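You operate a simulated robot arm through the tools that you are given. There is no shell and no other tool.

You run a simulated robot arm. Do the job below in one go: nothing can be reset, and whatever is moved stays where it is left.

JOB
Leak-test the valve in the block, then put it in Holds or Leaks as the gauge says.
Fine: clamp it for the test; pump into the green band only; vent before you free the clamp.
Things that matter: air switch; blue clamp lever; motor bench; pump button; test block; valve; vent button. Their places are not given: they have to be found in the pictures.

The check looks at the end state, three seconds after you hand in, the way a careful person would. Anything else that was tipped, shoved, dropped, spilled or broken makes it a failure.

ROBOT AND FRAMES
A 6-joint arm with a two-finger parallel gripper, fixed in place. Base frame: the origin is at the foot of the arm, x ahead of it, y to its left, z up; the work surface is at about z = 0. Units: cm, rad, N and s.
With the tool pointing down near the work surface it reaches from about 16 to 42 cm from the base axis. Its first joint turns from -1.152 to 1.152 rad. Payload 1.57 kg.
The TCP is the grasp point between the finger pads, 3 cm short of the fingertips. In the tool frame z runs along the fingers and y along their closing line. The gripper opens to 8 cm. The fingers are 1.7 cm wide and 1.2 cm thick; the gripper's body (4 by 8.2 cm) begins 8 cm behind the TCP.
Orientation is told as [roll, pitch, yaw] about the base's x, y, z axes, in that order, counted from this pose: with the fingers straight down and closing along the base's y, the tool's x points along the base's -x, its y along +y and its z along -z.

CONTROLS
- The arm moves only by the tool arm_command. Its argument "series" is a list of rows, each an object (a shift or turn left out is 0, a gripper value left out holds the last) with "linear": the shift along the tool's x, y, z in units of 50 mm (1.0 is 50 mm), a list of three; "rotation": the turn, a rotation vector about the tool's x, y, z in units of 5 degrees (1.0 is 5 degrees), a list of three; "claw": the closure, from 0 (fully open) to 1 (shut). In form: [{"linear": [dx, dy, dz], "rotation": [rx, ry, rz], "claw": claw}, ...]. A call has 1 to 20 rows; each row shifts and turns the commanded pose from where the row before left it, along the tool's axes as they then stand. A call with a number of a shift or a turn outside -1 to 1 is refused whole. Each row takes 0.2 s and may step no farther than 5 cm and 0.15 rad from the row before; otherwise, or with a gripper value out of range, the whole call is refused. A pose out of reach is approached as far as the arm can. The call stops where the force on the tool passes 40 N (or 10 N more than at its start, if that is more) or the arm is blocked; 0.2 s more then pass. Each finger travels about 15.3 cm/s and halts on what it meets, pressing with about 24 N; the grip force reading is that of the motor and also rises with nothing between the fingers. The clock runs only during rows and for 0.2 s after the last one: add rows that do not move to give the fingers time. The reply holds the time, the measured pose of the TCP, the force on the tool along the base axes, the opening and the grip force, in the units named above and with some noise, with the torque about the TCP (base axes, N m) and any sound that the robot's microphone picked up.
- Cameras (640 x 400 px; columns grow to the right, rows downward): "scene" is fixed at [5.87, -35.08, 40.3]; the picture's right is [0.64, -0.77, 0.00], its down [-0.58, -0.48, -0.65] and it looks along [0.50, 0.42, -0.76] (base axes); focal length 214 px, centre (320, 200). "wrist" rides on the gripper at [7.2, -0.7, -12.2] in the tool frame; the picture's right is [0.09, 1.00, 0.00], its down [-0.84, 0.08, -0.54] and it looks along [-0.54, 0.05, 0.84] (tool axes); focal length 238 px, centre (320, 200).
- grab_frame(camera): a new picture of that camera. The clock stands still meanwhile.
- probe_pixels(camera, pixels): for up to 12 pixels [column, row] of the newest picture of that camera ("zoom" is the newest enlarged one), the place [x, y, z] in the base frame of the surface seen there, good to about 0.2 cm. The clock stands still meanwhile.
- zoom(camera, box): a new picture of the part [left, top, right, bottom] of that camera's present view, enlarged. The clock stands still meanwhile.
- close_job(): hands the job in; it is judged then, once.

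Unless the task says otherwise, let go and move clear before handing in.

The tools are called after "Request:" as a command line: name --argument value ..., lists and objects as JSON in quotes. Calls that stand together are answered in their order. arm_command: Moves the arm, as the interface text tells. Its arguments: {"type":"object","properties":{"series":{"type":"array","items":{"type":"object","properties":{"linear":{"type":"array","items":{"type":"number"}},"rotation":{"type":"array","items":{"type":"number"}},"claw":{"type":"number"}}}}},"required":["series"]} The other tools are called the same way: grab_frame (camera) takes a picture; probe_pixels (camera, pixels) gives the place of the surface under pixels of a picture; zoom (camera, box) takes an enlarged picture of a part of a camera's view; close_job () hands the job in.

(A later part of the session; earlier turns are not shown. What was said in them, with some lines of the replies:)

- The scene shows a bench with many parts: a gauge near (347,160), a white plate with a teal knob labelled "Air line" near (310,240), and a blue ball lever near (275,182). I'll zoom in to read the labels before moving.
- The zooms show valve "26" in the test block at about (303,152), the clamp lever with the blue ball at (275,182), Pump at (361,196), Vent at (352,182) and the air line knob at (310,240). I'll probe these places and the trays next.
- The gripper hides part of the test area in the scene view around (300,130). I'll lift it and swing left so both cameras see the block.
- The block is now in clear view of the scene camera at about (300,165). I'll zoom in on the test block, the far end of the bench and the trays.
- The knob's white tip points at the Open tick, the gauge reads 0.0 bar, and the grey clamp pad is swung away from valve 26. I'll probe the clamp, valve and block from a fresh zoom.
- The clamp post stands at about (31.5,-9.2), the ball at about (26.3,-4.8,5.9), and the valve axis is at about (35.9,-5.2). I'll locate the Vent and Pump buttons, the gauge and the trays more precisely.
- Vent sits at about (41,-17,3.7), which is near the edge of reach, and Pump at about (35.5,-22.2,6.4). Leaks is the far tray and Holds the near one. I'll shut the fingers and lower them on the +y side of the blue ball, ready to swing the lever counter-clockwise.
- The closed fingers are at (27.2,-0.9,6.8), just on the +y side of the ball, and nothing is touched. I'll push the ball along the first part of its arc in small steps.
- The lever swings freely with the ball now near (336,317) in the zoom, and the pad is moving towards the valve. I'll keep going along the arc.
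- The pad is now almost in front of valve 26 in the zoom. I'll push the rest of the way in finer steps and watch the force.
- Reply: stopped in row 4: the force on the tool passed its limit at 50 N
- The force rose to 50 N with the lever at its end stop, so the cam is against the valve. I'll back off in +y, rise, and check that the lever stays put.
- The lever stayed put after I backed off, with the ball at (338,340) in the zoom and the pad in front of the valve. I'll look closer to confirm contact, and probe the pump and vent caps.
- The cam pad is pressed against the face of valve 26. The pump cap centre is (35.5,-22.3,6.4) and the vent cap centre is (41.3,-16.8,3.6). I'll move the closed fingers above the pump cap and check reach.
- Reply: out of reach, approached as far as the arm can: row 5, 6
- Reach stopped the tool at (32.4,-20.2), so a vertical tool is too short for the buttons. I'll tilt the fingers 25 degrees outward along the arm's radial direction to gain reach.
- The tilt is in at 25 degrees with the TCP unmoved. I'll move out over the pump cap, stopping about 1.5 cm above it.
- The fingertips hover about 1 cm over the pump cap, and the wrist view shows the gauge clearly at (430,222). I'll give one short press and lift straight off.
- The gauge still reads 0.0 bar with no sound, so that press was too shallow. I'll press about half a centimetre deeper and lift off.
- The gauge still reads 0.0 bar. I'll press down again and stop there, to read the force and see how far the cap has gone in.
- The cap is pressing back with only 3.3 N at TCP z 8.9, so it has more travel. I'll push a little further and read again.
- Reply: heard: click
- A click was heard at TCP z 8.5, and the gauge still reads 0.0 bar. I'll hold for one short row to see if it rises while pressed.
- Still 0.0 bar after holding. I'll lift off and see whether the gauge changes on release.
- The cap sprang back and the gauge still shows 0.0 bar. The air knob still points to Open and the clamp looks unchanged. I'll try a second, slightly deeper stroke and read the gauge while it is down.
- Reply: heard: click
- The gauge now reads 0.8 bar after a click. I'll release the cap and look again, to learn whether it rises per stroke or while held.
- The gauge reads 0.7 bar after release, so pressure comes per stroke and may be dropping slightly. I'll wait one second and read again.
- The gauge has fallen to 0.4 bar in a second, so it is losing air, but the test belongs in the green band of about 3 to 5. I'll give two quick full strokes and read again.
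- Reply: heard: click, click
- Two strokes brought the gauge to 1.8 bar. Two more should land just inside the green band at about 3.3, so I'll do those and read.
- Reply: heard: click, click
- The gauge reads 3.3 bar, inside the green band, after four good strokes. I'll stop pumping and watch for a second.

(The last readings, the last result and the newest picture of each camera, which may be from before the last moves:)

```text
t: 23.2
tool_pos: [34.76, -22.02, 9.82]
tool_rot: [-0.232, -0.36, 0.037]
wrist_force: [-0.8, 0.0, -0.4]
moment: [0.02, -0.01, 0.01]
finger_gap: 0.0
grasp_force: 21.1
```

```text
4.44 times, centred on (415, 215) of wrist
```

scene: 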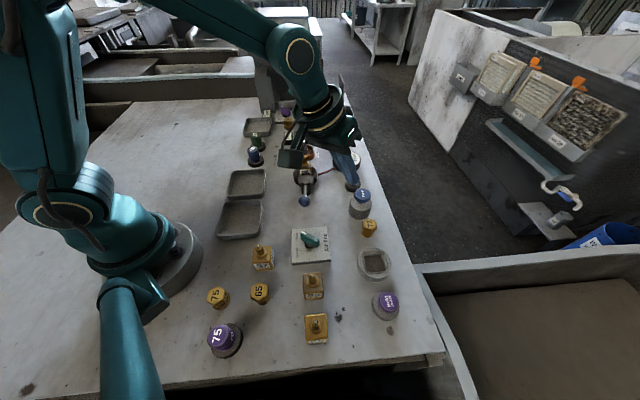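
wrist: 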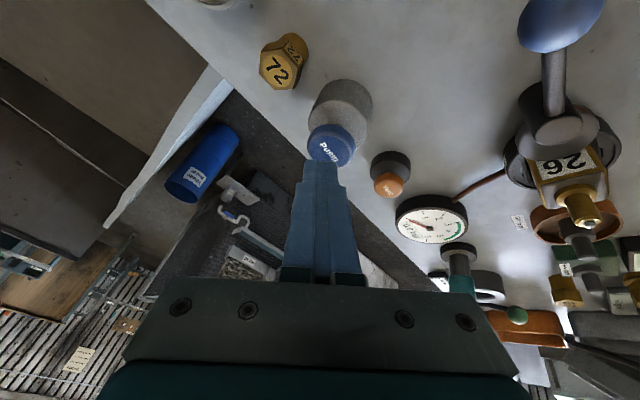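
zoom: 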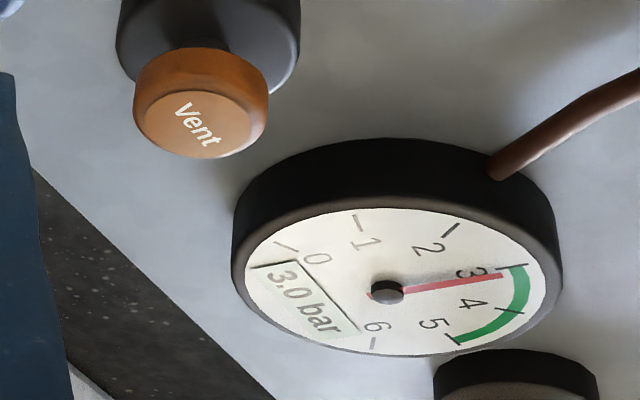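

The gauge fell from 3.3 to 3.0 bar in one second with the pump released, which is a steady leak. I'll add one more stroke to about 3.8, still well inside green, and time the drop properly.

Request:
arm_command --series '[{"linear": [0.0645, 0.0403, 0.163]}, {"linear": [0.0645, 0.0403, 0.163]}, {"linear": [0, 0, 0]}, {"linear": [-0.0645, -0.0403, -0.163]}, {"linear": [-0.0645, -0.0403, -0.163]}]'

Request:
zoom --camera "wrist" --box '[350, 170, 480, 260]'

```text
t: 24.4
tool_pos: [34.56, -21.88, 9.66]
tool_rot: [-0.228, -0.355, 0.036]
wrist_force: [-0.7, -0.2, -0.1]
moment: [0.03, 0.0, -0.01]
finger_gap: 0.0
grasp_force: 21.3
heard: click
```

```text
4.44 times, centred on (415, 215) of wrist
```

zoom: 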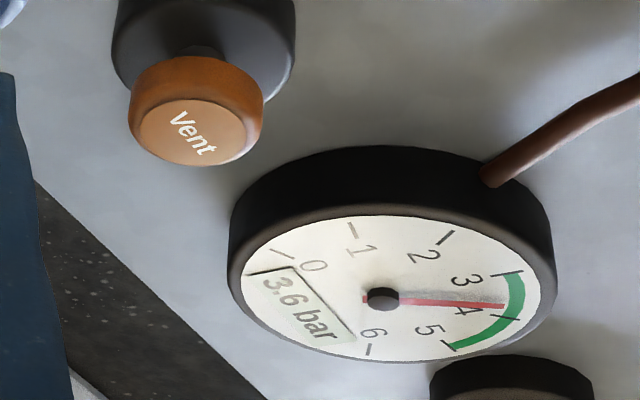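

The gauge reads 3.6 bar, in the green. I'll wait about two seconds without touching anything and read it again.

Request:
arm_command --series '[{"linear": [-0.0358, -0.0224, -0.0906]}, {"linear": [0, 0, 0]}, {"linear": [0, 0, 0]}, {"linear": [0, 0, 0]}, {"linear": [0, 0, 0]}, {"linear": [0, 0, 0]}, {"linear": [0, 0, 0]}, {"linear": [0, 0, 0]}, {"linear": [0, 0, 0]}]'

Request:
zoom --camera "wrist" --box '[350, 170, 480, 260]'

Request:
zoom --camera "scene" --box '[260, 140, 360, 225]'

```text
t: 26.4
tool_pos: [34.66, -21.88, 10.18]
tool_rot: [-0.232, -0.359, 0.039]
wrist_force: [0.6, -0.3, -0.4]
moment: [0.02, 0.02, 0.01]
finger_gap: 0.0
grasp_force: 21.3
```

```text
4.44 times, centred on (415, 215) of wrist
```

zoom: 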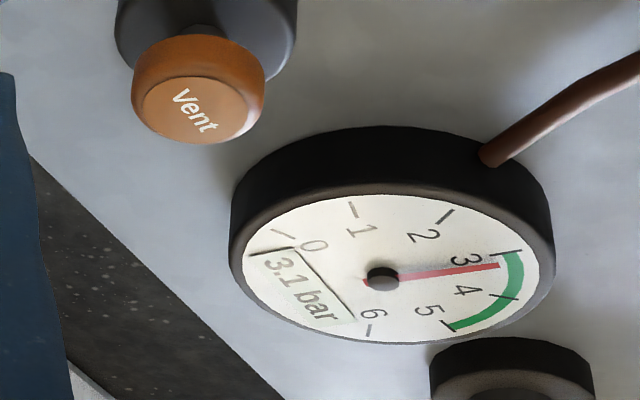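

```text
4.71 times, centred on (310, 182) of scene
```

zoom: 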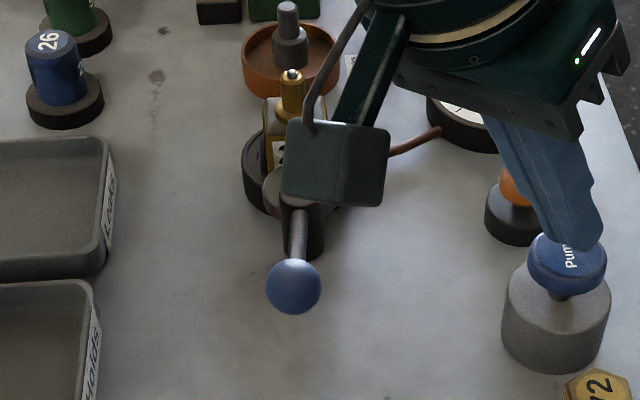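

The gauge dropped from 3.6 to 3.1 bar in two seconds with the clamp fully on, so valve 26 leaks. Next I'll move the closed fingers to hover over the Vent cap.

Request:
arm_command --series '[{"linear": [-0.0716, -0.0448, -0.1812]}, {"linear": [-0.379, 0.379, 0.056]}, {"linear": [-0.379, 0.379, 0.056]}, {"linear": [-0.379, 0.379, 0.056]}, {"linear": [0.0965, 0.0605, 0.2445]}, {"linear": [0, 0, 0]}]'

Request:
grab_frame --camera "wrist"

Request:
zoom --camera "scene" --box '[300, 120, 400, 215]'

```text
t: 27.8
tool_pos: [40.63, -16.32, 10.13]
tool_rot: [-0.232, -0.36, 0.037]
wrist_force: [1.2, 0.2, -0.1]
moment: [0.0, 0.0, 0.0]
finger_gap: 0.0
grasp_force: 21.1
```

```text
taken
```

wrist: 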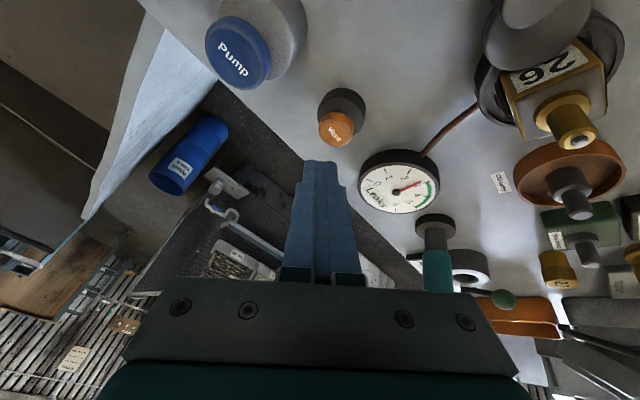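

```text
4.21 times, centred on (350, 168) of scene
```

zoom: 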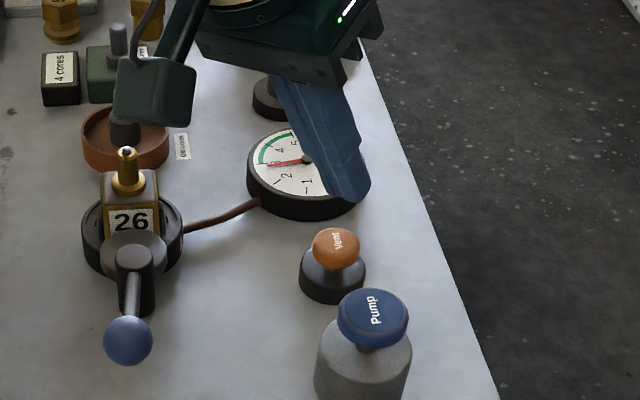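

The wrist view at (380,193) seems to show the gauge's display as a word now. I'll zoom in to read it.

Request:
zoom --camera "wrist" --box '[350, 140, 450, 220]'

Request:
zoom --camera "wrist" --box '[450, 0, 640, 160]'

```text
5.00 times, centred on (400, 180) of wrist
```

zoom: 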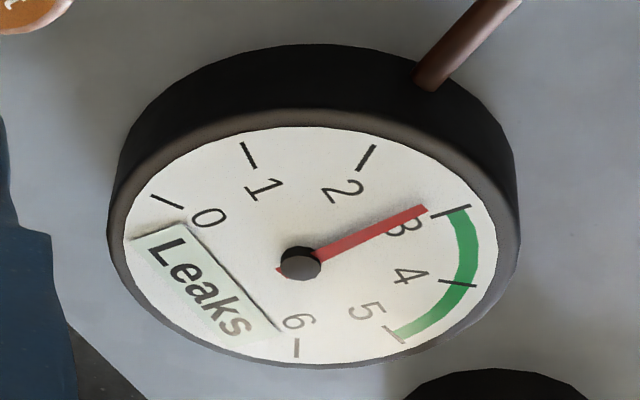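

```text
2.50 times, centred on (545, 80) of wrist
```

zoom: 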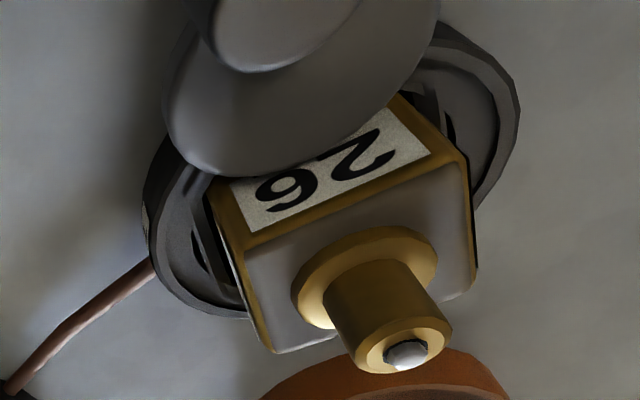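

The gauge display now plainly says "Leaks", which settles the verdict. I'll lower onto the Vent cap.

Request:
arm_command --series '[{"linear": [0.1074, 0.0672, 0.2718]}, {"linear": [0.0859, 0.0538, 0.2174]}, {"linear": [0, 0, 0]}]'

Request:
zoom --camera "scene" --box '[320, 140, 390, 205]'

Request:
zoom --camera "wrist" --box '[270, 80, 450, 220]'

```text
t: 28.6
tool_pos: [40.33, -16.3, 7.25]
tool_rot: [-0.231, -0.361, 0.037]
wrist_force: [-0.7, -0.1, 0.6]
moment: [0.02, -0.01, 0.03]
finger_gap: 0.0
grasp_force: 20.8
```

```text
6.15 times, centred on (355, 172) of scene
```

zoom: 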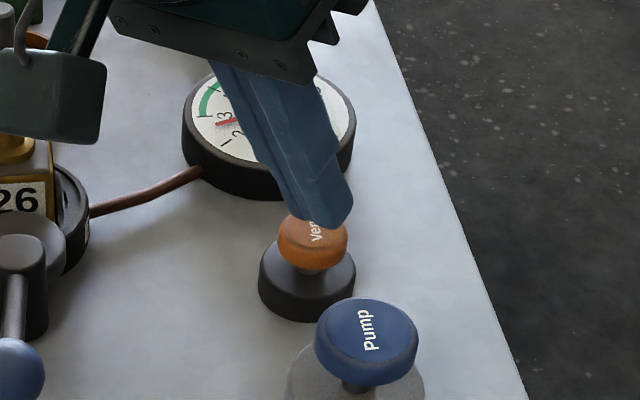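

```text
2.86 times, centred on (360, 150) of wrist
```

zoom: 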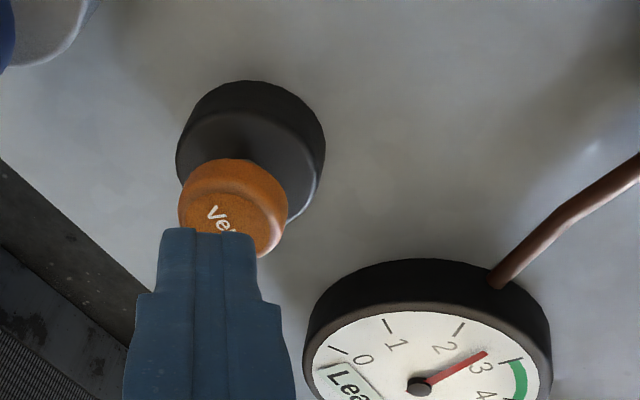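

The fingertips are just above the Vent cap, slightly towards -y of its centre. I'll nudge over by 0.3 cm and press down.

Request:
arm_command --series '[{"linear": [0, 0.06, 0]}, {"linear": [0.043, 0.0269, 0.1087]}, {"linear": [0.043, 0.0269, 0.1087]}, {"linear": [0.0215, 0.0134, 0.0544]}, {"linear": [0, 0, 0]}]'

Request:
zoom --camera "wrist" --box '[270, 80, 450, 220]'

```text
t: 29.8
tool_pos: [40.54, -15.94, 5.87]
tool_rot: [-0.233, -0.363, 0.04]
wrist_force: [-4.4, 3.0, 20.6]
moment: [0.11, 0.03, 0.02]
finger_gap: 0.01
grasp_force: 21.4
heard: click
```

```text
2.86 times, centred on (360, 150) of wrist
```

zoom: 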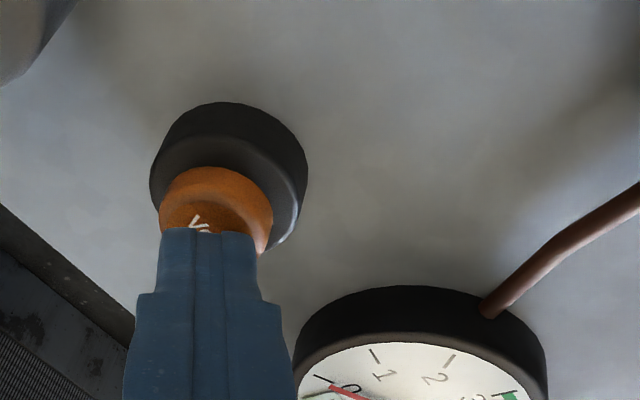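

A click was heard and the needle is back at 0. I'll lift off and read the gauge fully.

Request:
arm_command --series '[{"linear": [-0.0716, -0.0448, -0.1812]}, {"linear": [-0.1432, -0.0896, -0.3624]}, {"linear": [-0.1432, -0.0896, -0.3624]}]'

Request:
grab_frame --camera "wrist"

Request:
zoom --camera "wrist" --box '[330, 110, 470, 220]'

```text
t: 30.6
tool_pos: [40.46, -15.99, 10.64]
tool_rot: [-0.231, -0.359, 0.037]
wrist_force: [0.3, -0.3, -0.1]
moment: [0.03, -0.01, -0.01]
finger_gap: 0.0
grasp_force: 21.4
```

```text
taken
```

wrist: 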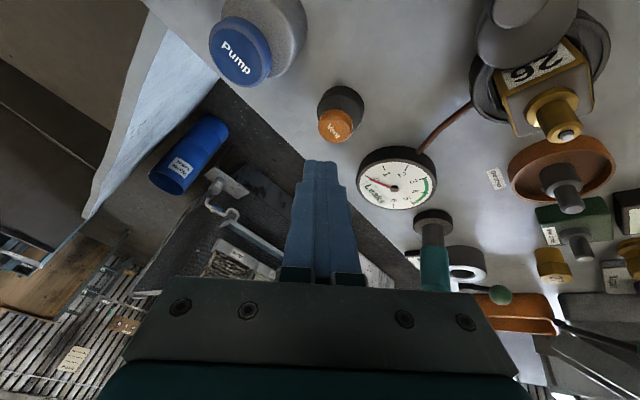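

```text
3.64 times, centred on (400, 165) of wrist
```

zoom: 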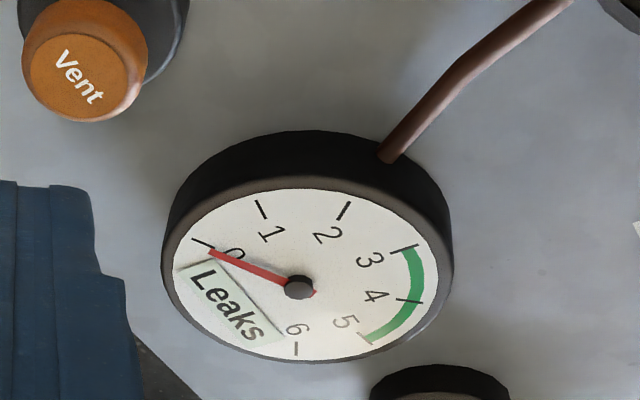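

The needle sits on 0, so the line is vented and the vent cap is up again. I'll back away inward, take out the tilt, and bring the fingers upright near the -y side of the lever ball.

Request:
arm_command --series '[{"linear": [0.505, -0.168, -0.526]}, {"linear": [0.505, -0.168, -0.526]}, {"linear": [0.505, -0.168, -0.526]}, {"rotation": [-0.53, 0.848, 0]}, {"rotation": [-0.53, 0.848, 0]}, {"rotation": [-0.53, 0.848, 0]}, {"rotation": [-0.53, 0.848, 0]}, {"rotation": [-0.53, 0.848, 0]}, {"linear": [0, 0, 0]}]'

Request:
grab_frame --camera "scene"

Request:
zoom --camera "scene" --box '[260, 140, 370, 225]'

```text
t: 32.6
tool_pos: [30.6, -17.13, 15.68]
tool_rot: [0.011, 0.008, -0.002]
wrist_force: [-0.3, -0.1, -0.1]
moment: [0.04, -0.03, -0.01]
finger_gap: 0.0
grasp_force: 21.0
```

```text
taken
```

scene: 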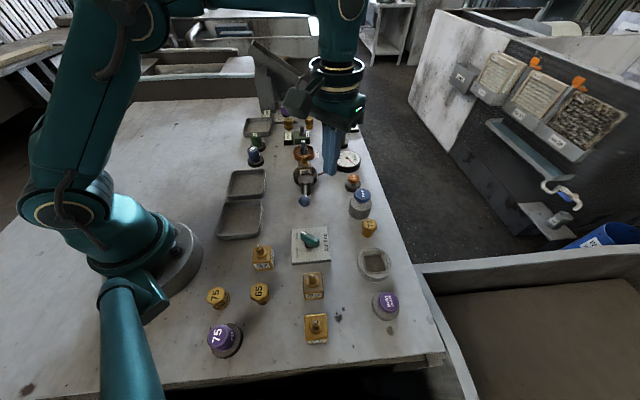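

```text
4.71 times, centred on (315, 182) of scene
```

zoom: 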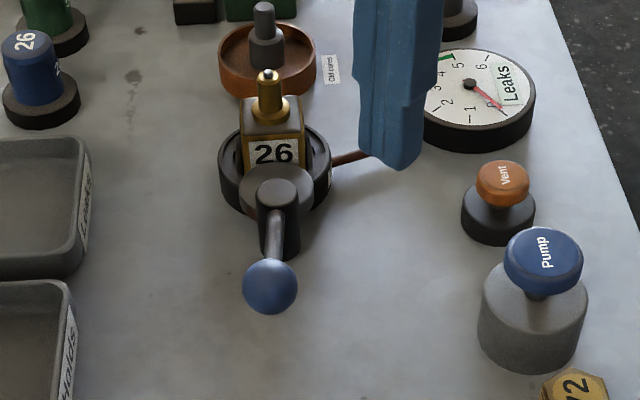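

The tool is upright at (30.6,-17.1,15.7) and the gauge shows "Leaks" with the needle at 0. I'll probe the ball before pushing it back.

Request:
probe_pixels --camera "zoom" --pixels '[[270, 287], [248, 287], [292, 287], [270, 310], [273, 235], [277, 195], [270, 266]]'

```text
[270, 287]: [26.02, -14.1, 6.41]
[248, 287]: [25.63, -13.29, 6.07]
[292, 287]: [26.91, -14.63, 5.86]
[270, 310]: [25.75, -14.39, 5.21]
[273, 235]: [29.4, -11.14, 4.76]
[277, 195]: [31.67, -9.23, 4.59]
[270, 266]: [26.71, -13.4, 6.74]
```

The ball centre is at about (26.6,-13.5,5.5). I'll lower the closed fingers on its -y side, about 1 cm clear, then check.

Request:
arm_command --series '[{"linear": [0.8, 0.05, 0]}, {"linear": [0, 0, 0.6]}, {"linear": [0, 0, 0.6]}, {"linear": [0, 0, 0.5]}, {"linear": [0, 0, 0]}]'

Request:
zoom --camera "scene" --box '[250, 140, 360, 245]'

```text
t: 33.8
tool_pos: [26.45, -16.74, 7.26]
tool_rot: [0.01, 0.009, -0.002]
wrist_force: [1.0, 0.2, 0.4]
moment: [-0.04, 0.01, 0.02]
finger_gap: 0.0
grasp_force: 21.3
```

```text
3.81 times, centred on (305, 192) of scene
```

zoom: 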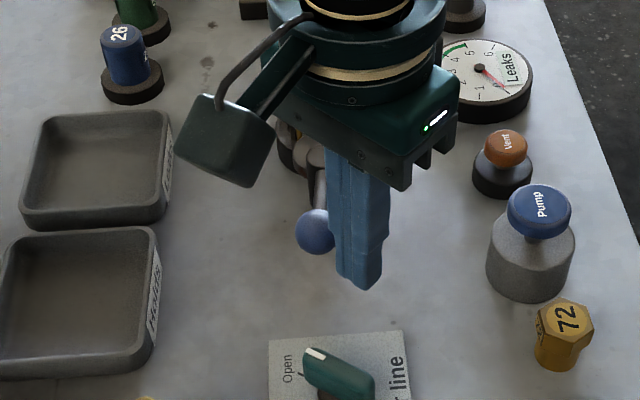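

The fingers stand on the -y side of the ball, clear of the air-line plate. I'll push the lever back along its arc.

Request:
arm_command --series '[{"linear": [0.03, 0.168, 0]}, {"linear": [0.1, 0.15, 0]}, {"linear": [0.07, 0.17, 0]}, {"linear": [0.07, 0.17, 0]}, {"linear": [0.025, 0.185, 0]}, {"linear": [0.025, 0.185, 0]}, {"linear": [-0.025, 0.185, 0]}, {"linear": [-0.025, 0.185, 0]}]'

Request:
zoom --camera "scene" --box '[230, 130, 340, 225]'

```text
t: 35.6
tool_pos: [25.17, -9.86, 7.43]
tool_rot: [0.01, 0.008, -0.003]
wrist_force: [-0.6, 0.3, -0.8]
moment: [-0.03, 0.06, 0.04]
finger_gap: 0.01
grasp_force: 21.2
```

```text
4.21 times, centred on (285, 178) of scene
```

zoom: 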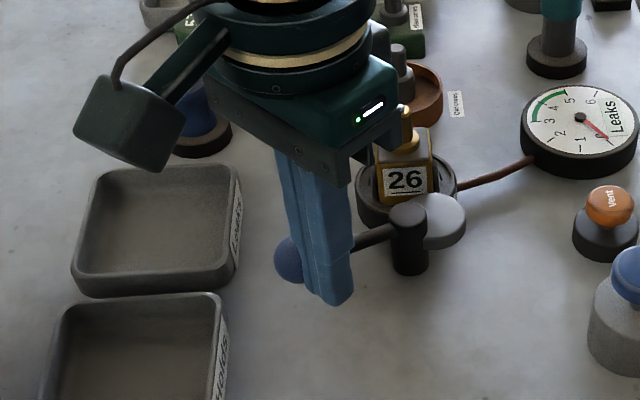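

The cam pad has swung clear of the valve, with the lever about 30 degrees short of its start. I'll finish the swing and back away.

Request:
arm_command --series '[{"linear": [-0.063, 0.18, 0]}, {"linear": [-0.063, 0.18, 0]}, {"linear": [-0.11, 0.15, 0]}, {"linear": [0, 0, 0]}, {"linear": [0.1, -0.2, 0]}, {"linear": [0.1, -0.2, 0]}, {"linear": [0, 0, -0.9]}, {"linear": [0, 0, -0.9]}, {"linear": [0, 0, -0.9]}]'

Request:
zoom --camera "scene" --box '[230, 130, 340, 225]'

Request:
grab_frame --camera "wrist"

```text
t: 37.6
tool_pos: [25.63, -9.24, 20.69]
tool_rot: [0.01, 0.007, -0.003]
wrist_force: [-0.7, 0.1, -0.5]
moment: [-0.01, 0.01, 0.01]
finger_gap: 0.01
grasp_force: 21.6
```

```text
4.21 times, centred on (285, 178) of scene
```

zoom: 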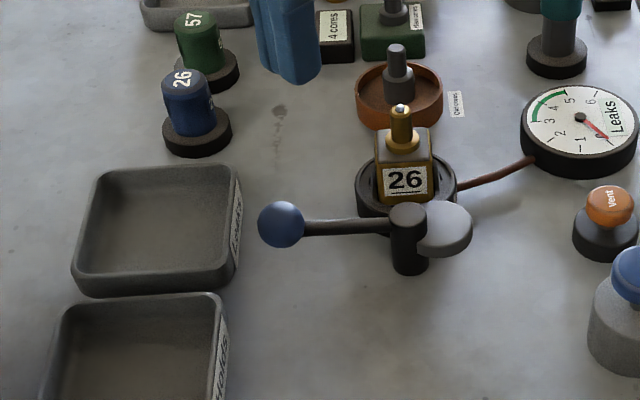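

```text
taken
```

wrist: 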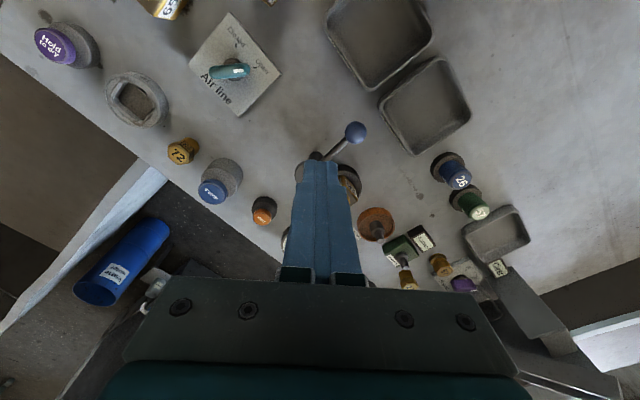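

The lever is back where it started, with the pad clear of valve 26 and the gauge at zero. I'll probe the valve's top closely to plan the grip.

Request:
zoom --camera "scene" --box '[285, 145, 325, 190]'

Request:
probe_pixels --camera "zoom" --pixels '[[318, 88], [318, 100], [255, 180], [385, 172], [285, 160], [360, 130], [270, 130], [320, 215], [262, 255], [385, 245], [255, 200], [392, 200]]'

```text
8.89 times, centred on (305, 168) of scene
```

zoom: 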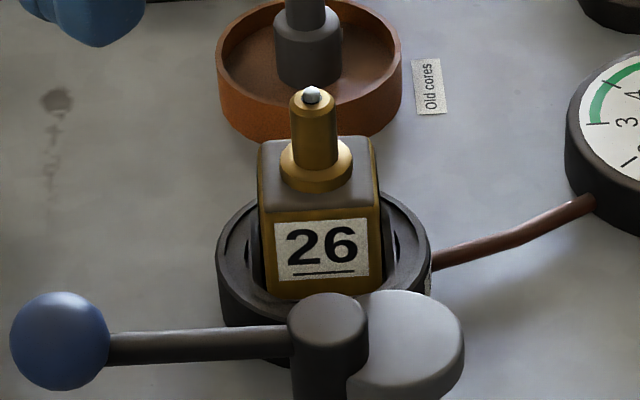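

```text
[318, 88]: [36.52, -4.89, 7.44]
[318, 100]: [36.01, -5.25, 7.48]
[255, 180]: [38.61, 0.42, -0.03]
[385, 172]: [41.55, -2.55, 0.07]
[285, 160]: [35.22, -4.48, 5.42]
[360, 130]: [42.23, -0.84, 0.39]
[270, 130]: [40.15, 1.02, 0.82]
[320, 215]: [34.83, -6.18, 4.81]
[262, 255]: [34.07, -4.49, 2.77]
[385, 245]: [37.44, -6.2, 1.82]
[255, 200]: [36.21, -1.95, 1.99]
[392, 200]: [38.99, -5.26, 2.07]
```

The valve's top face spans roughly (262,142) to (378,208) in this zoom. I'll probe its corners to get the grip angle and centre.

Request:
probe_pixels --camera "zoom" --pixels '[[266, 205], [374, 203], [264, 146], [370, 143], [312, 95], [345, 175], [290, 195], [272, 270], [376, 262], [320, 290], [270, 230], [376, 228]]'

```text
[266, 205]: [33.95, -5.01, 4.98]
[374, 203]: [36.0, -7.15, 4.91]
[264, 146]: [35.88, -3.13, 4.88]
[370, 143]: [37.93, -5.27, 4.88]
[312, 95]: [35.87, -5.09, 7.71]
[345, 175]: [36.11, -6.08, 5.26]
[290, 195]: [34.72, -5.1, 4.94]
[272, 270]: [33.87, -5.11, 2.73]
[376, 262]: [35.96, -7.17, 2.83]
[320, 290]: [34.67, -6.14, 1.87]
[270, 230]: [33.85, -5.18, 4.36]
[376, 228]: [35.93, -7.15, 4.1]
```

The valve's top corners give its centre at (35.94,-5.14) with faces turned 45 degrees. I'll open the fingers, turn the tool 45 degrees so they close on the two side faces, and hover above the valve.

Request:
arm_command --series '[{"rotation": [0, 0, -1], "claw": 0.3}, {"rotation": [0, 0, -1]}, {"rotation": [0, 0, -1]}, {"rotation": [0, 0, -1]}, {"rotation": [0, 0, -1]}, {"rotation": [0, 0, -1]}, {"rotation": [0, 0, -1]}, {"rotation": [0, 0, -1]}, {"rotation": [0, 0, -1]}, {"linear": [0, 0, 0.8]}, {"linear": [-0.68, -0.293, 0]}, {"linear": [-0.68, -0.293, 0]}, {"linear": [-0.68, -0.293, 0]}, {"linear": [0, 0, 0]}]'

Request:
grab_frame --camera "wrist"

Request:
zoom --camera "scene" --box '[250, 110, 360, 205]'

```text
t: 40.6
tool_pos: [35.92, -5.0, 17.06]
tool_rot: [0.015, -0.002, 0.782]
wrist_force: [0.5, -0.2, 0.0]
moment: [0.04, 0.01, -0.01]
finger_gap: 5.59
grasp_force: 0.0
```

```text
taken
```

wrist: 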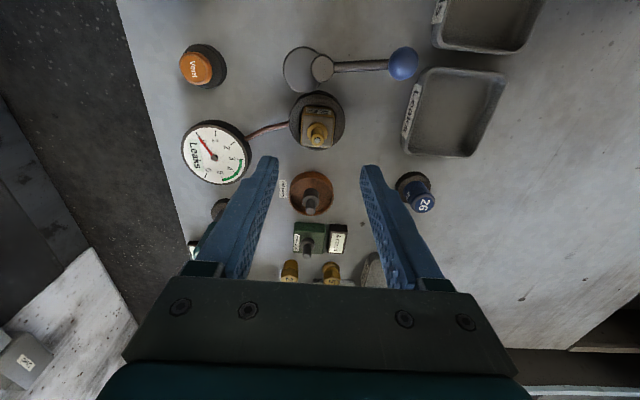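

```text
4.21 times, centred on (305, 158) of scene
```

zoom: 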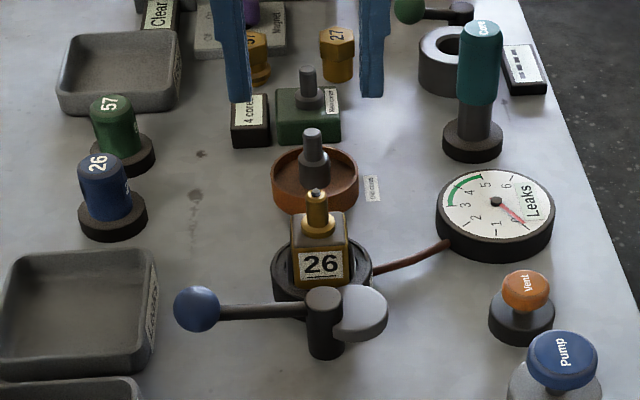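

In the wrist view the valve is square to the fingers and centred between them at (319,125). I'll descend partway and check alignment.

Request:
arm_command --series '[{"linear": [0.017, -0.023, 0.7]}, {"linear": [0, 0, 0.7]}, {"linear": [0, 0, 0.2]}, {"linear": [0, 0, 0]}]'

Request:
grab_frame --camera "wrist"

Request:
zoom --camera "scene" --box '[260, 120, 350, 200]'

```text
t: 41.6
tool_pos: [35.83, -5.23, 8.71]
tool_rot: [0.013, -0.002, 0.783]
wrist_force: [0.9, 0.3, -0.1]
moment: [-0.03, -0.01, 0.01]
finger_gap: 5.59
grasp_force: 0.0
```

```text
taken
```

wrist: 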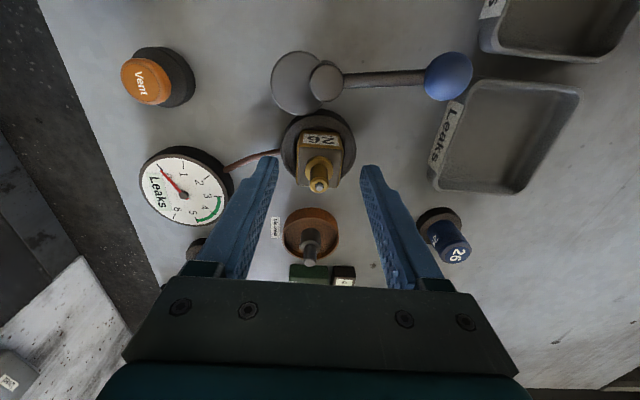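

```text
5.00 times, centred on (305, 160) of scene
```

zoom: 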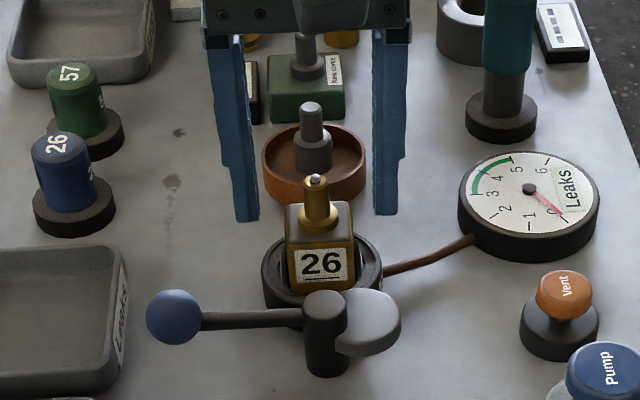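

The fingertips straddle the valve evenly in both views. I'll descend to TCP z about 5.5, keeping the tips just above the block rim.

Request:
arm_command --series '[{"linear": [0, 0.0, 0.3]}, {"linear": [0, 0, 0.25]}, {"linear": [0, 0, 0.09]}, {"linear": [0, 0, 0]}]'

Request:
zoom --camera "scene" --box '[270, 130, 340, 200]'

Request:
zoom --camera "wrist" --box '[220, 60, 420, 220]'

```text
t: 42.6
tool_pos: [35.69, -5.23, 5.56]
tool_rot: [0.012, -0.001, 0.782]
wrist_force: [0.2, 0.6, -0.6]
moment: [-0.01, 0.02, 0.01]
finger_gap: 5.58
grasp_force: 0.0
```

```text
5.71 times, centred on (305, 165) of scene
```

zoom: 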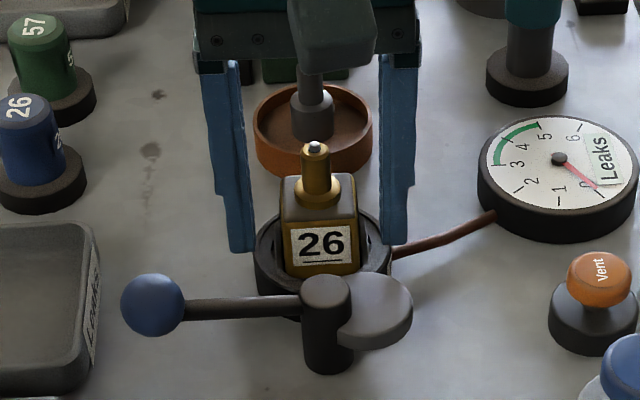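

```text
2.50 times, centred on (320, 140) of wrist
```

zoom: 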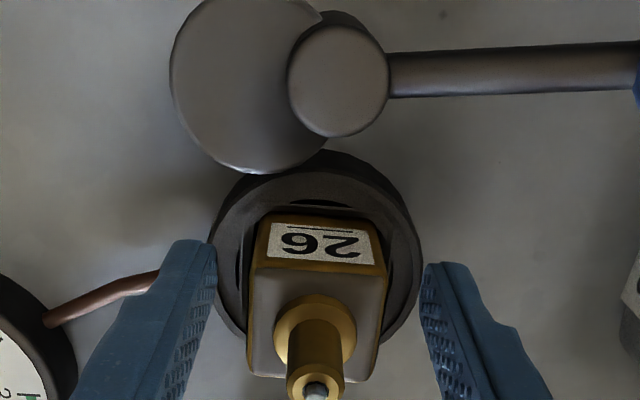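

The valve sits centred between the fingers, with the tips just above the rim. I'll close on it in steps and check the grip.

Request:
arm_command --series '[{"claw": 0.45}, {"claw": 0.55}, {"claw": 0.6}, {"claw": 0.7}, {"claw": 1.0}, {"linear": [0, 0, 0]}]'

Request:
zoom --camera "scene" --box '[270, 130, 340, 200]'

```text
t: 44.0
tool_pos: [35.63, -5.27, 5.56]
tool_rot: [0.013, 0.0, 0.781]
wrist_force: [1.5, -1.5, 1.9]
moment: [-0.14, -0.08, 0.01]
finger_gap: 3.37
grasp_force: 23.8
```

```text
5.71 times, centred on (305, 165) of scene
```

zoom: 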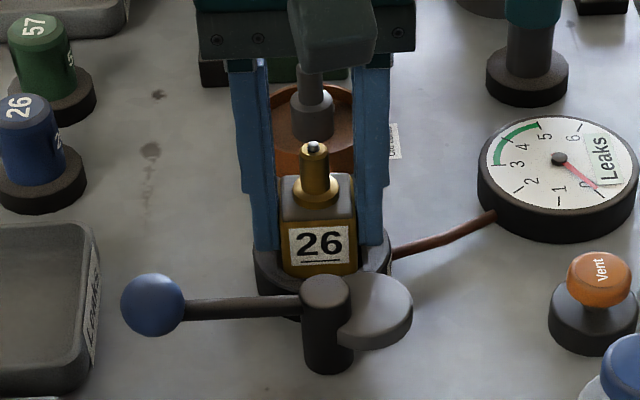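

The fingers hold the valve at a 3.37 cm gap with 24 N. I'll lift straight up gently.

Request:
arm_command --series '[{"linear": [0, 0, -0.15]}, {"linear": [0, 0, -0.2]}, {"linear": [0, 0, -0.3]}, {"linear": [0, 0, -0.4]}, {"linear": [0, 0, -0.5]}, {"linear": [0, 0, 0]}]'

Request:
grab_frame --camera "scene"

Request:
zoom --camera "scene" --box '[260, 100, 350, 200]'

Request:
grab_frame --camera "wrist"

```text
t: 45.4
tool_pos: [35.86, -5.24, 13.68]
tool_rot: [0.013, -0.001, 0.783]
wrist_force: [-0.6, 0.2, -2.5]
moment: [-0.01, -0.02, 0.01]
finger_gap: 2.07
grasp_force: 24.8
```

```text
taken
```

scene: 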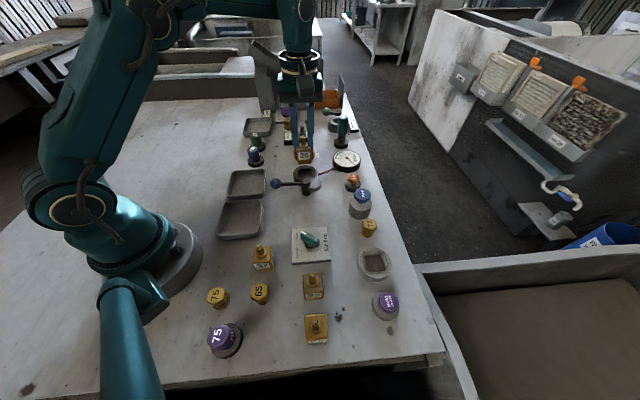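

```text
4.00 times, centred on (305, 150) of scene
```

zoom: 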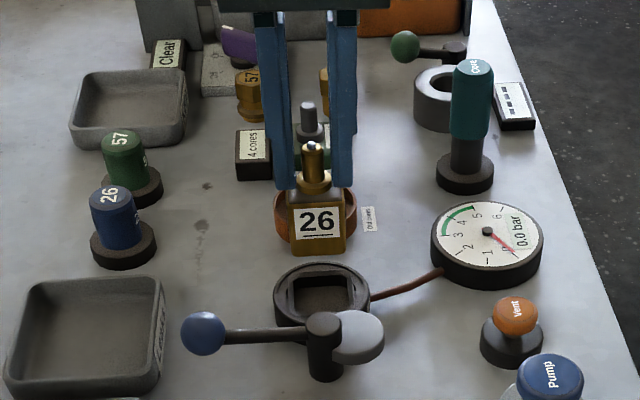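

```text
taken
```

wrist: 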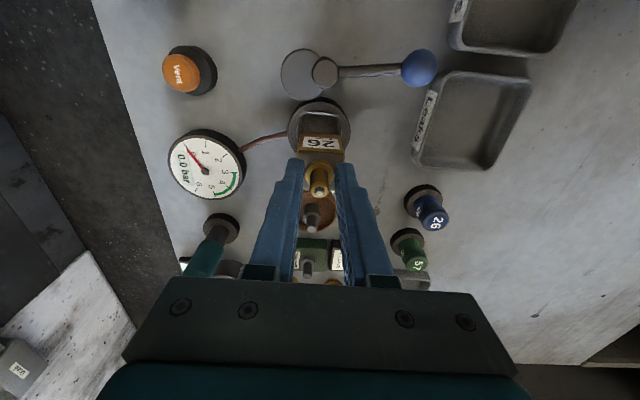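

The gap dropped from 3.37 to 2.07 cm, so the fingers slid up the body and now hold the valve by its collar. It hangs upright; I'll look closely and probe before moving on.

Request:
zoom --camera "scene" --box '[285, 125, 325, 170]'

Request:
probe_pixels --camera "zoom" --pixels '[[318, 115], [318, 190], [318, 230], [275, 230], [365, 230], [330, 300], [280, 300], [375, 300], [270, 160], [370, 160], [285, 185], [355, 180]]'

Request:
zoom --camera "wrist" --box '[240, 110, 400, 240]'

```text
8.89 times, centred on (305, 148) of scene
```

zoom: 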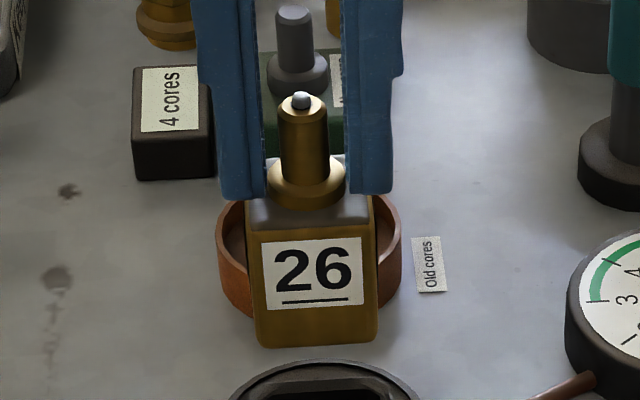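

```text
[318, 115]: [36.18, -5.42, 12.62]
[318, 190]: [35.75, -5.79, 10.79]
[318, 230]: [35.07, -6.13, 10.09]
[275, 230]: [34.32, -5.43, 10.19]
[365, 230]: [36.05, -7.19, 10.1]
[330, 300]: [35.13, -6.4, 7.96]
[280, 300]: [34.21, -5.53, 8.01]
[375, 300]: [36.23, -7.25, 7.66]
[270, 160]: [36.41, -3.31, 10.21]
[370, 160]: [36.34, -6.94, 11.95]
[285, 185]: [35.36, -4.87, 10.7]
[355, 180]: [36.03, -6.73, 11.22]
```

```text
3.08 times, centred on (320, 175) of wrist
```

zoom: 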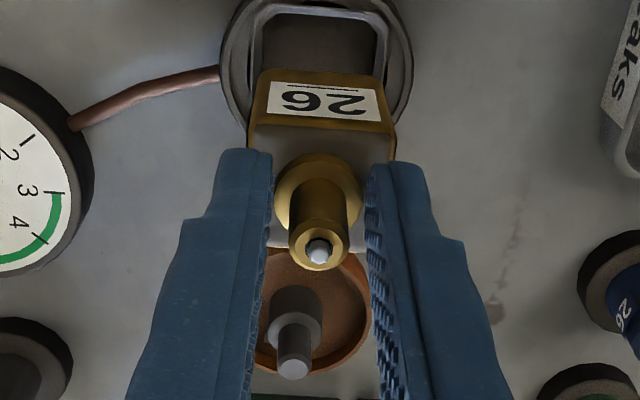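

The tips sit right on top of the valve body and grip the whole collar, and the valve hangs steady. Before carrying it slowly, I'll probe the valve's lower edge, the Leaks tray and the posts near the path.

Request:
zoom --camera "scene" --box '[285, 125, 325, 170]'

Request:
probe_pixels --camera "zoom" --pixels '[[262, 335], [318, 340], [372, 335], [318, 346], [258, 315], [374, 320]]'

Request:
zoom --camera "scene" --box '[215, 135, 285, 210]'

Request:
probe_pixels --camera "zoom" --pixels '[[245, 190], [370, 185], [235, 300], [365, 285], [300, 230], [250, 280], [360, 270], [260, 205], [355, 200], [360, 90], [355, 140], [370, 50]]'

```text
8.89 times, centred on (305, 148) of scene
```

zoom: 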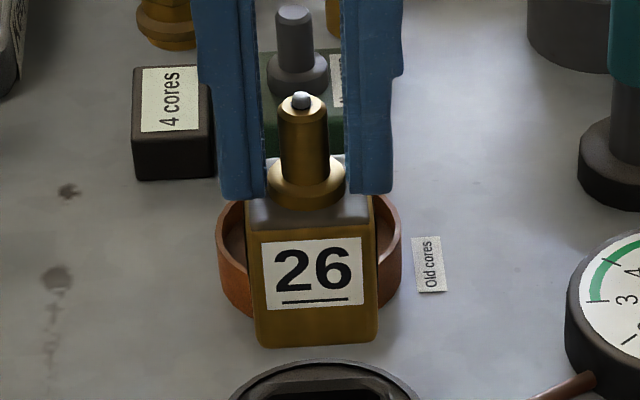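

```text
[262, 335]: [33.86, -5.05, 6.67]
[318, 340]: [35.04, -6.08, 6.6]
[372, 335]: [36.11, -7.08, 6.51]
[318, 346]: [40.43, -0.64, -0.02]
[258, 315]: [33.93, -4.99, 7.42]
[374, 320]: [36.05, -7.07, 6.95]
```

```text
5.33 times, centred on (250, 172) of scene
```

zoom: 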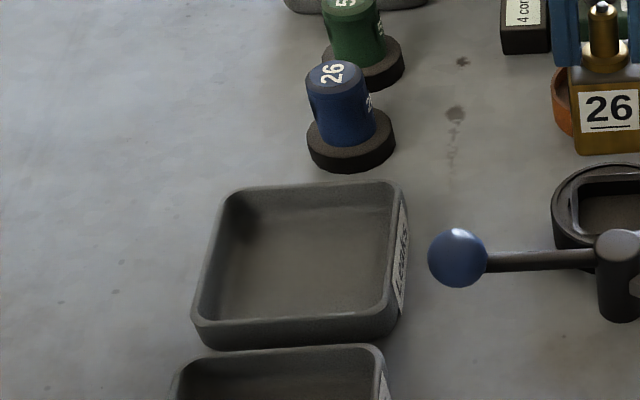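

```text
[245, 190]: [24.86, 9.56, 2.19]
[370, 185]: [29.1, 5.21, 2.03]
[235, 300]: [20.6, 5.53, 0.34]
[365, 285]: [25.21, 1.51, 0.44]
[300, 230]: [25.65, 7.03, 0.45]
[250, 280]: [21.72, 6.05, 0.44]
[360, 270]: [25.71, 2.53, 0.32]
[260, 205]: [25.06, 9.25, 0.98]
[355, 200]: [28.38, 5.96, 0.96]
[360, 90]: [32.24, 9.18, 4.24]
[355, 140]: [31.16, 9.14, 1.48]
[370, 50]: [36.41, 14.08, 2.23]
```

The valve's bottom is at z 6.5, clear of everything on the way, and the Leaks tray is centred near (24.2,4.3) with its floor at 0.4. I'll carry it there slowly at this height.

Request:
arm_command --series '[{"linear": [0.0068, 0.0659, 0]}, {"linear": [0.0118, 0.1153, 0]}, {"linear": [0.0169, 0.1647, 0]}, {"linear": [0.0169, 0.1647, 0]}, {"linear": [0.0169, 0.1647, 0]}, {"linear": [0.0169, 0.1647, 0]}, {"linear": [0.0169, 0.1647, 0]}, {"linear": [0.0169, 0.1647, 0]}, {"linear": [0.0169, 0.1647, 0]}, {"linear": [0.0169, 0.1647, 0]}, {"linear": [0.0169, 0.1647, 0]}, {"linear": [0.0169, 0.1647, 0]}, {"linear": [0.0169, 0.1647, 0]}, {"linear": [0.0169, 0.1647, 0]}, {"linear": [0.0169, 0.1647, 0]}, {"linear": [0.0169, 0.1647, 0]}, {"linear": [0.0169, 0.1647, 0]}, {"linear": [0.0169, 0.1647, 0]}, {"linear": [0.0118, 0.1153, 0]}, {"linear": [0.0068, 0.0659, 0]}]'

Request:
zoom --camera "scene" --box '[200, 120, 310, 225]'

Request:
grab_frame --camera "wrist"

```text
t: 49.6
tool_pos: [24.36, 4.32, 13.63]
tool_rot: [0.012, -0.002, 0.781]
wrist_force: [-0.7, -1.0, -2.6]
moment: [-0.02, 0.03, -0.03]
finger_gap: 2.08
grasp_force: 23.3
```

```text
3.81 times, centred on (255, 172) of scene
```

zoom: 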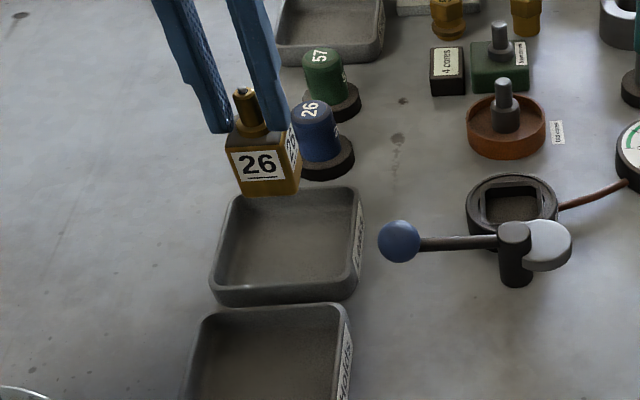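

```text
taken
```

wrist: 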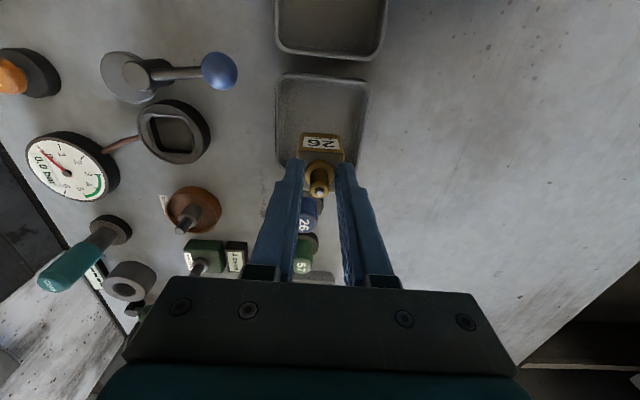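

The valve hangs steady above the Leaks tray with the grip unchanged at 2.08 cm. I'll lower it slowly to just above the tray floor.

Request:
arm_command --series '[{"linear": [0, 0, 0.07]}, {"linear": [0, 0, 0.13]}, {"linear": [0, 0, 0.13]}, {"linear": [0, 0, 0.13]}, {"linear": [0, 0, 0.13]}, {"linear": [0, 0, 0.13]}, {"linear": [0, 0, 0.13]}, {"linear": [0, 0, 0.13]}, {"linear": [0, 0, 0.07]}, {"linear": [0, 0, 0]}]'

Request:
zoom --camera "scene" --box '[210, 130, 290, 220]'

Request:
grab_frame --camera "wrist"

```text
t: 51.8
tool_pos: [24.25, 4.27, 8.24]
tool_rot: [0.013, -0.001, 0.782]
wrist_force: [-0.5, -0.1, -2.5]
moment: [-0.04, 0.01, -0.04]
finger_gap: 2.05
grasp_force: 24.3
```

```text
4.44 times, centred on (250, 175) of scene
```

zoom: 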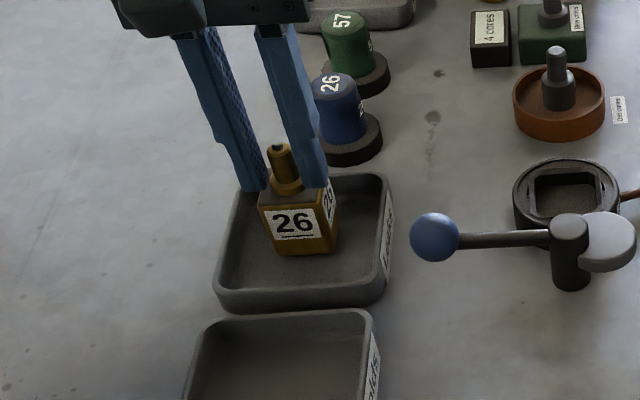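

```text
taken
```

wrist: 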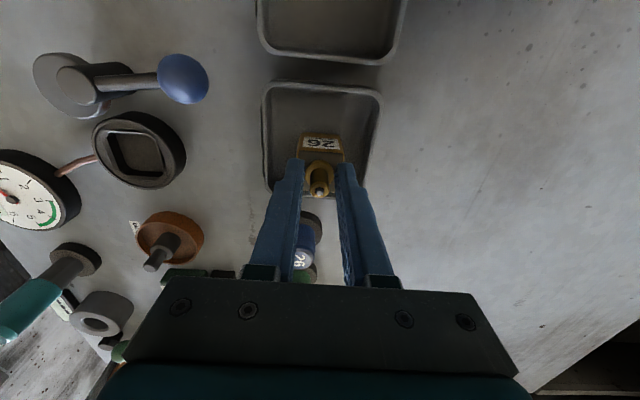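

The valve is inside the tray walls, well centred, with its bottom near z 1.1. I'll lower the last bit in 1 mm steps and watch the vertical force.

Request:
arm_command --series '[{"linear": [0, 0, 0.03]}, {"linear": [0, 0, 0.03]}, {"linear": [0, 0, 0.02]}, {"linear": [0, 0, 0.02]}, {"linear": [0, 0, 0]}]'

Request:
zoom --camera "scene" --box '[225, 150, 275, 205]'

```text
t: 53.0
tool_pos: [24.32, 4.35, 7.95]
tool_rot: [0.013, -0.001, 0.783]
wrist_force: [-1.4, 0.5, 3.3]
moment: [-0.06, 0.02, 0.02]
finger_gap: 2.01
grasp_force: 23.6
```

```text
7.27 times, centred on (250, 178) of scene
```

zoom: 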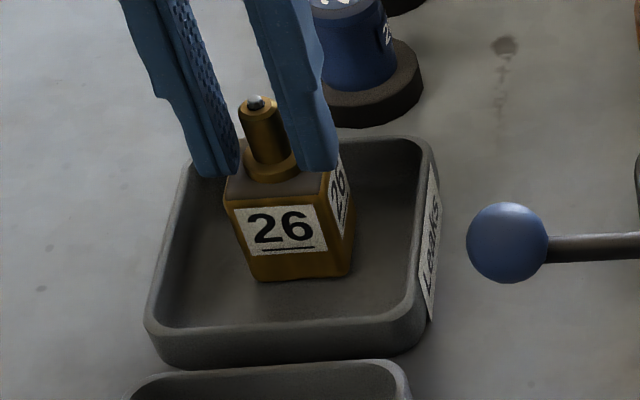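

The vertical force went from -2.5 to +3.3 N, so the valve is standing on the tray floor. I'll open the fingers gradually and look.

Request:
arm_command --series '[{"claw": 0.7}, {"claw": 0.6}, {"claw": 0.5}, {"claw": 0.4}, {"linear": [0, 0, 0]}]'

Request:
zoom --camera "scene" --box '[225, 150, 275, 205]'

```text
t: 54.2
tool_pos: [24.22, 4.36, 7.89]
tool_rot: [0.011, -0.001, 0.78]
wrist_force: [0.6, 0.3, 0.3]
moment: [0.01, 0.01, 0.0]
finger_gap: 4.79
grasp_force: 0.0
```

```text
7.27 times, centred on (250, 178) of scene
```

zoom: 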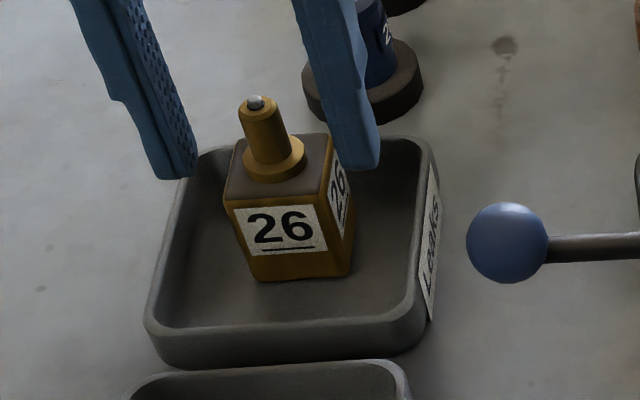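

The valve stands upright on its own in the Leaks tray with the fingers clear on both sides. I'll rise straight up and check the whole bench.

Request:
arm_command --series '[{"linear": [0, 0, -0.3]}, {"linear": [0, 0, -0.7]}, {"linear": [0, 0, -0.9]}, {"linear": [0, 0, -0.9]}, {"linear": [0, 0, 0]}]'

Request:
grab_frame --camera "scene"

Request:
zoom --camera "scene" --box '[215, 100, 385, 245]'

Request:
grab_frame --camera "wrist"

```text
t: 55.4
tool_pos: [24.04, 4.38, 21.87]
tool_rot: [0.014, -0.002, 0.782]
wrist_force: [0.5, 0.0, 0.0]
moment: [-0.01, -0.03, 0.03]
finger_gap: 4.79
grasp_force: 0.1
```

```text
taken
```

scene: 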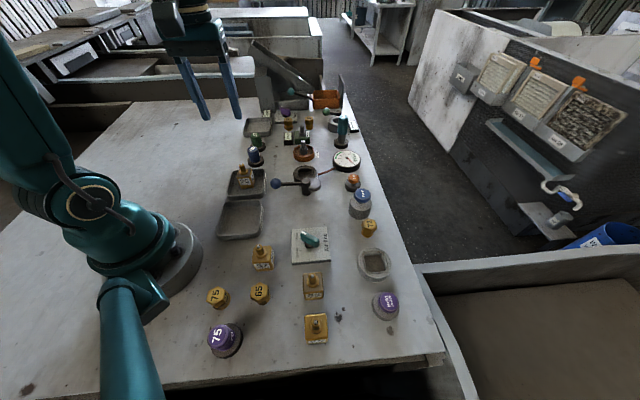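

```text
2.76 times, centred on (300, 172) of scene
```

zoom: 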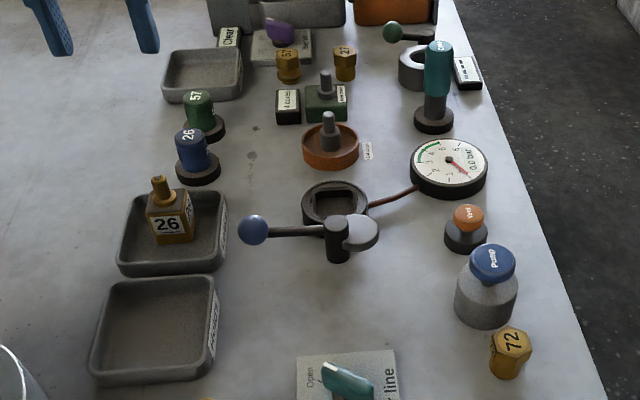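

```text
taken
```

wrist: 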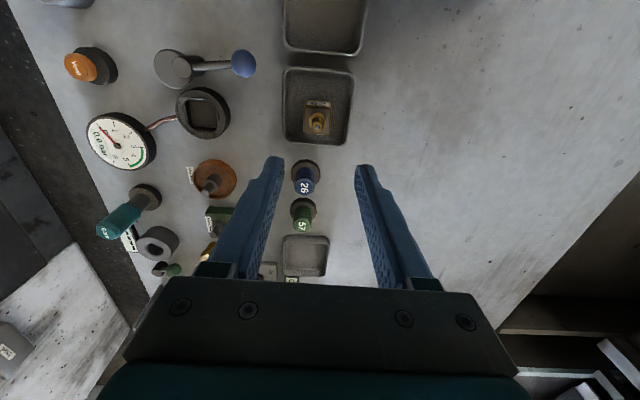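

Valve 26 stands upright in the Leaks tray, at (170,210) in the zoom. The gauge reads 0.0 bar, the clamp is free, nothing else has moved and the gripper is clear, so I'm handing in.

Request:
close_job

```text
The job is handed in.
```

Valve 26 leaks, and it is now standing upright in the Leaks tray. The job is handed in.

- **Test:** I clamped the valve and pumped to between 3.0 and 3.6 bar, inside the green band. With the pump released, the gauge fell from 3.6 to 3.1 bar in two seconds, and its display then showed "Leaks".
- **Order:** I vented to 0 bar before I freed the clamp. The lever is back where it started.
- **First pump stroke:** it clicked but added no pressure; every later stroke did. I don't know why.
- **Lifting the valve:** the fingers slipped up its body and caught it by the collar. It was not dropped, and I carried it to the tray that way.

The air switch was already at Open, so I left it alone. In the last pictures nothing else on the bench had moved.
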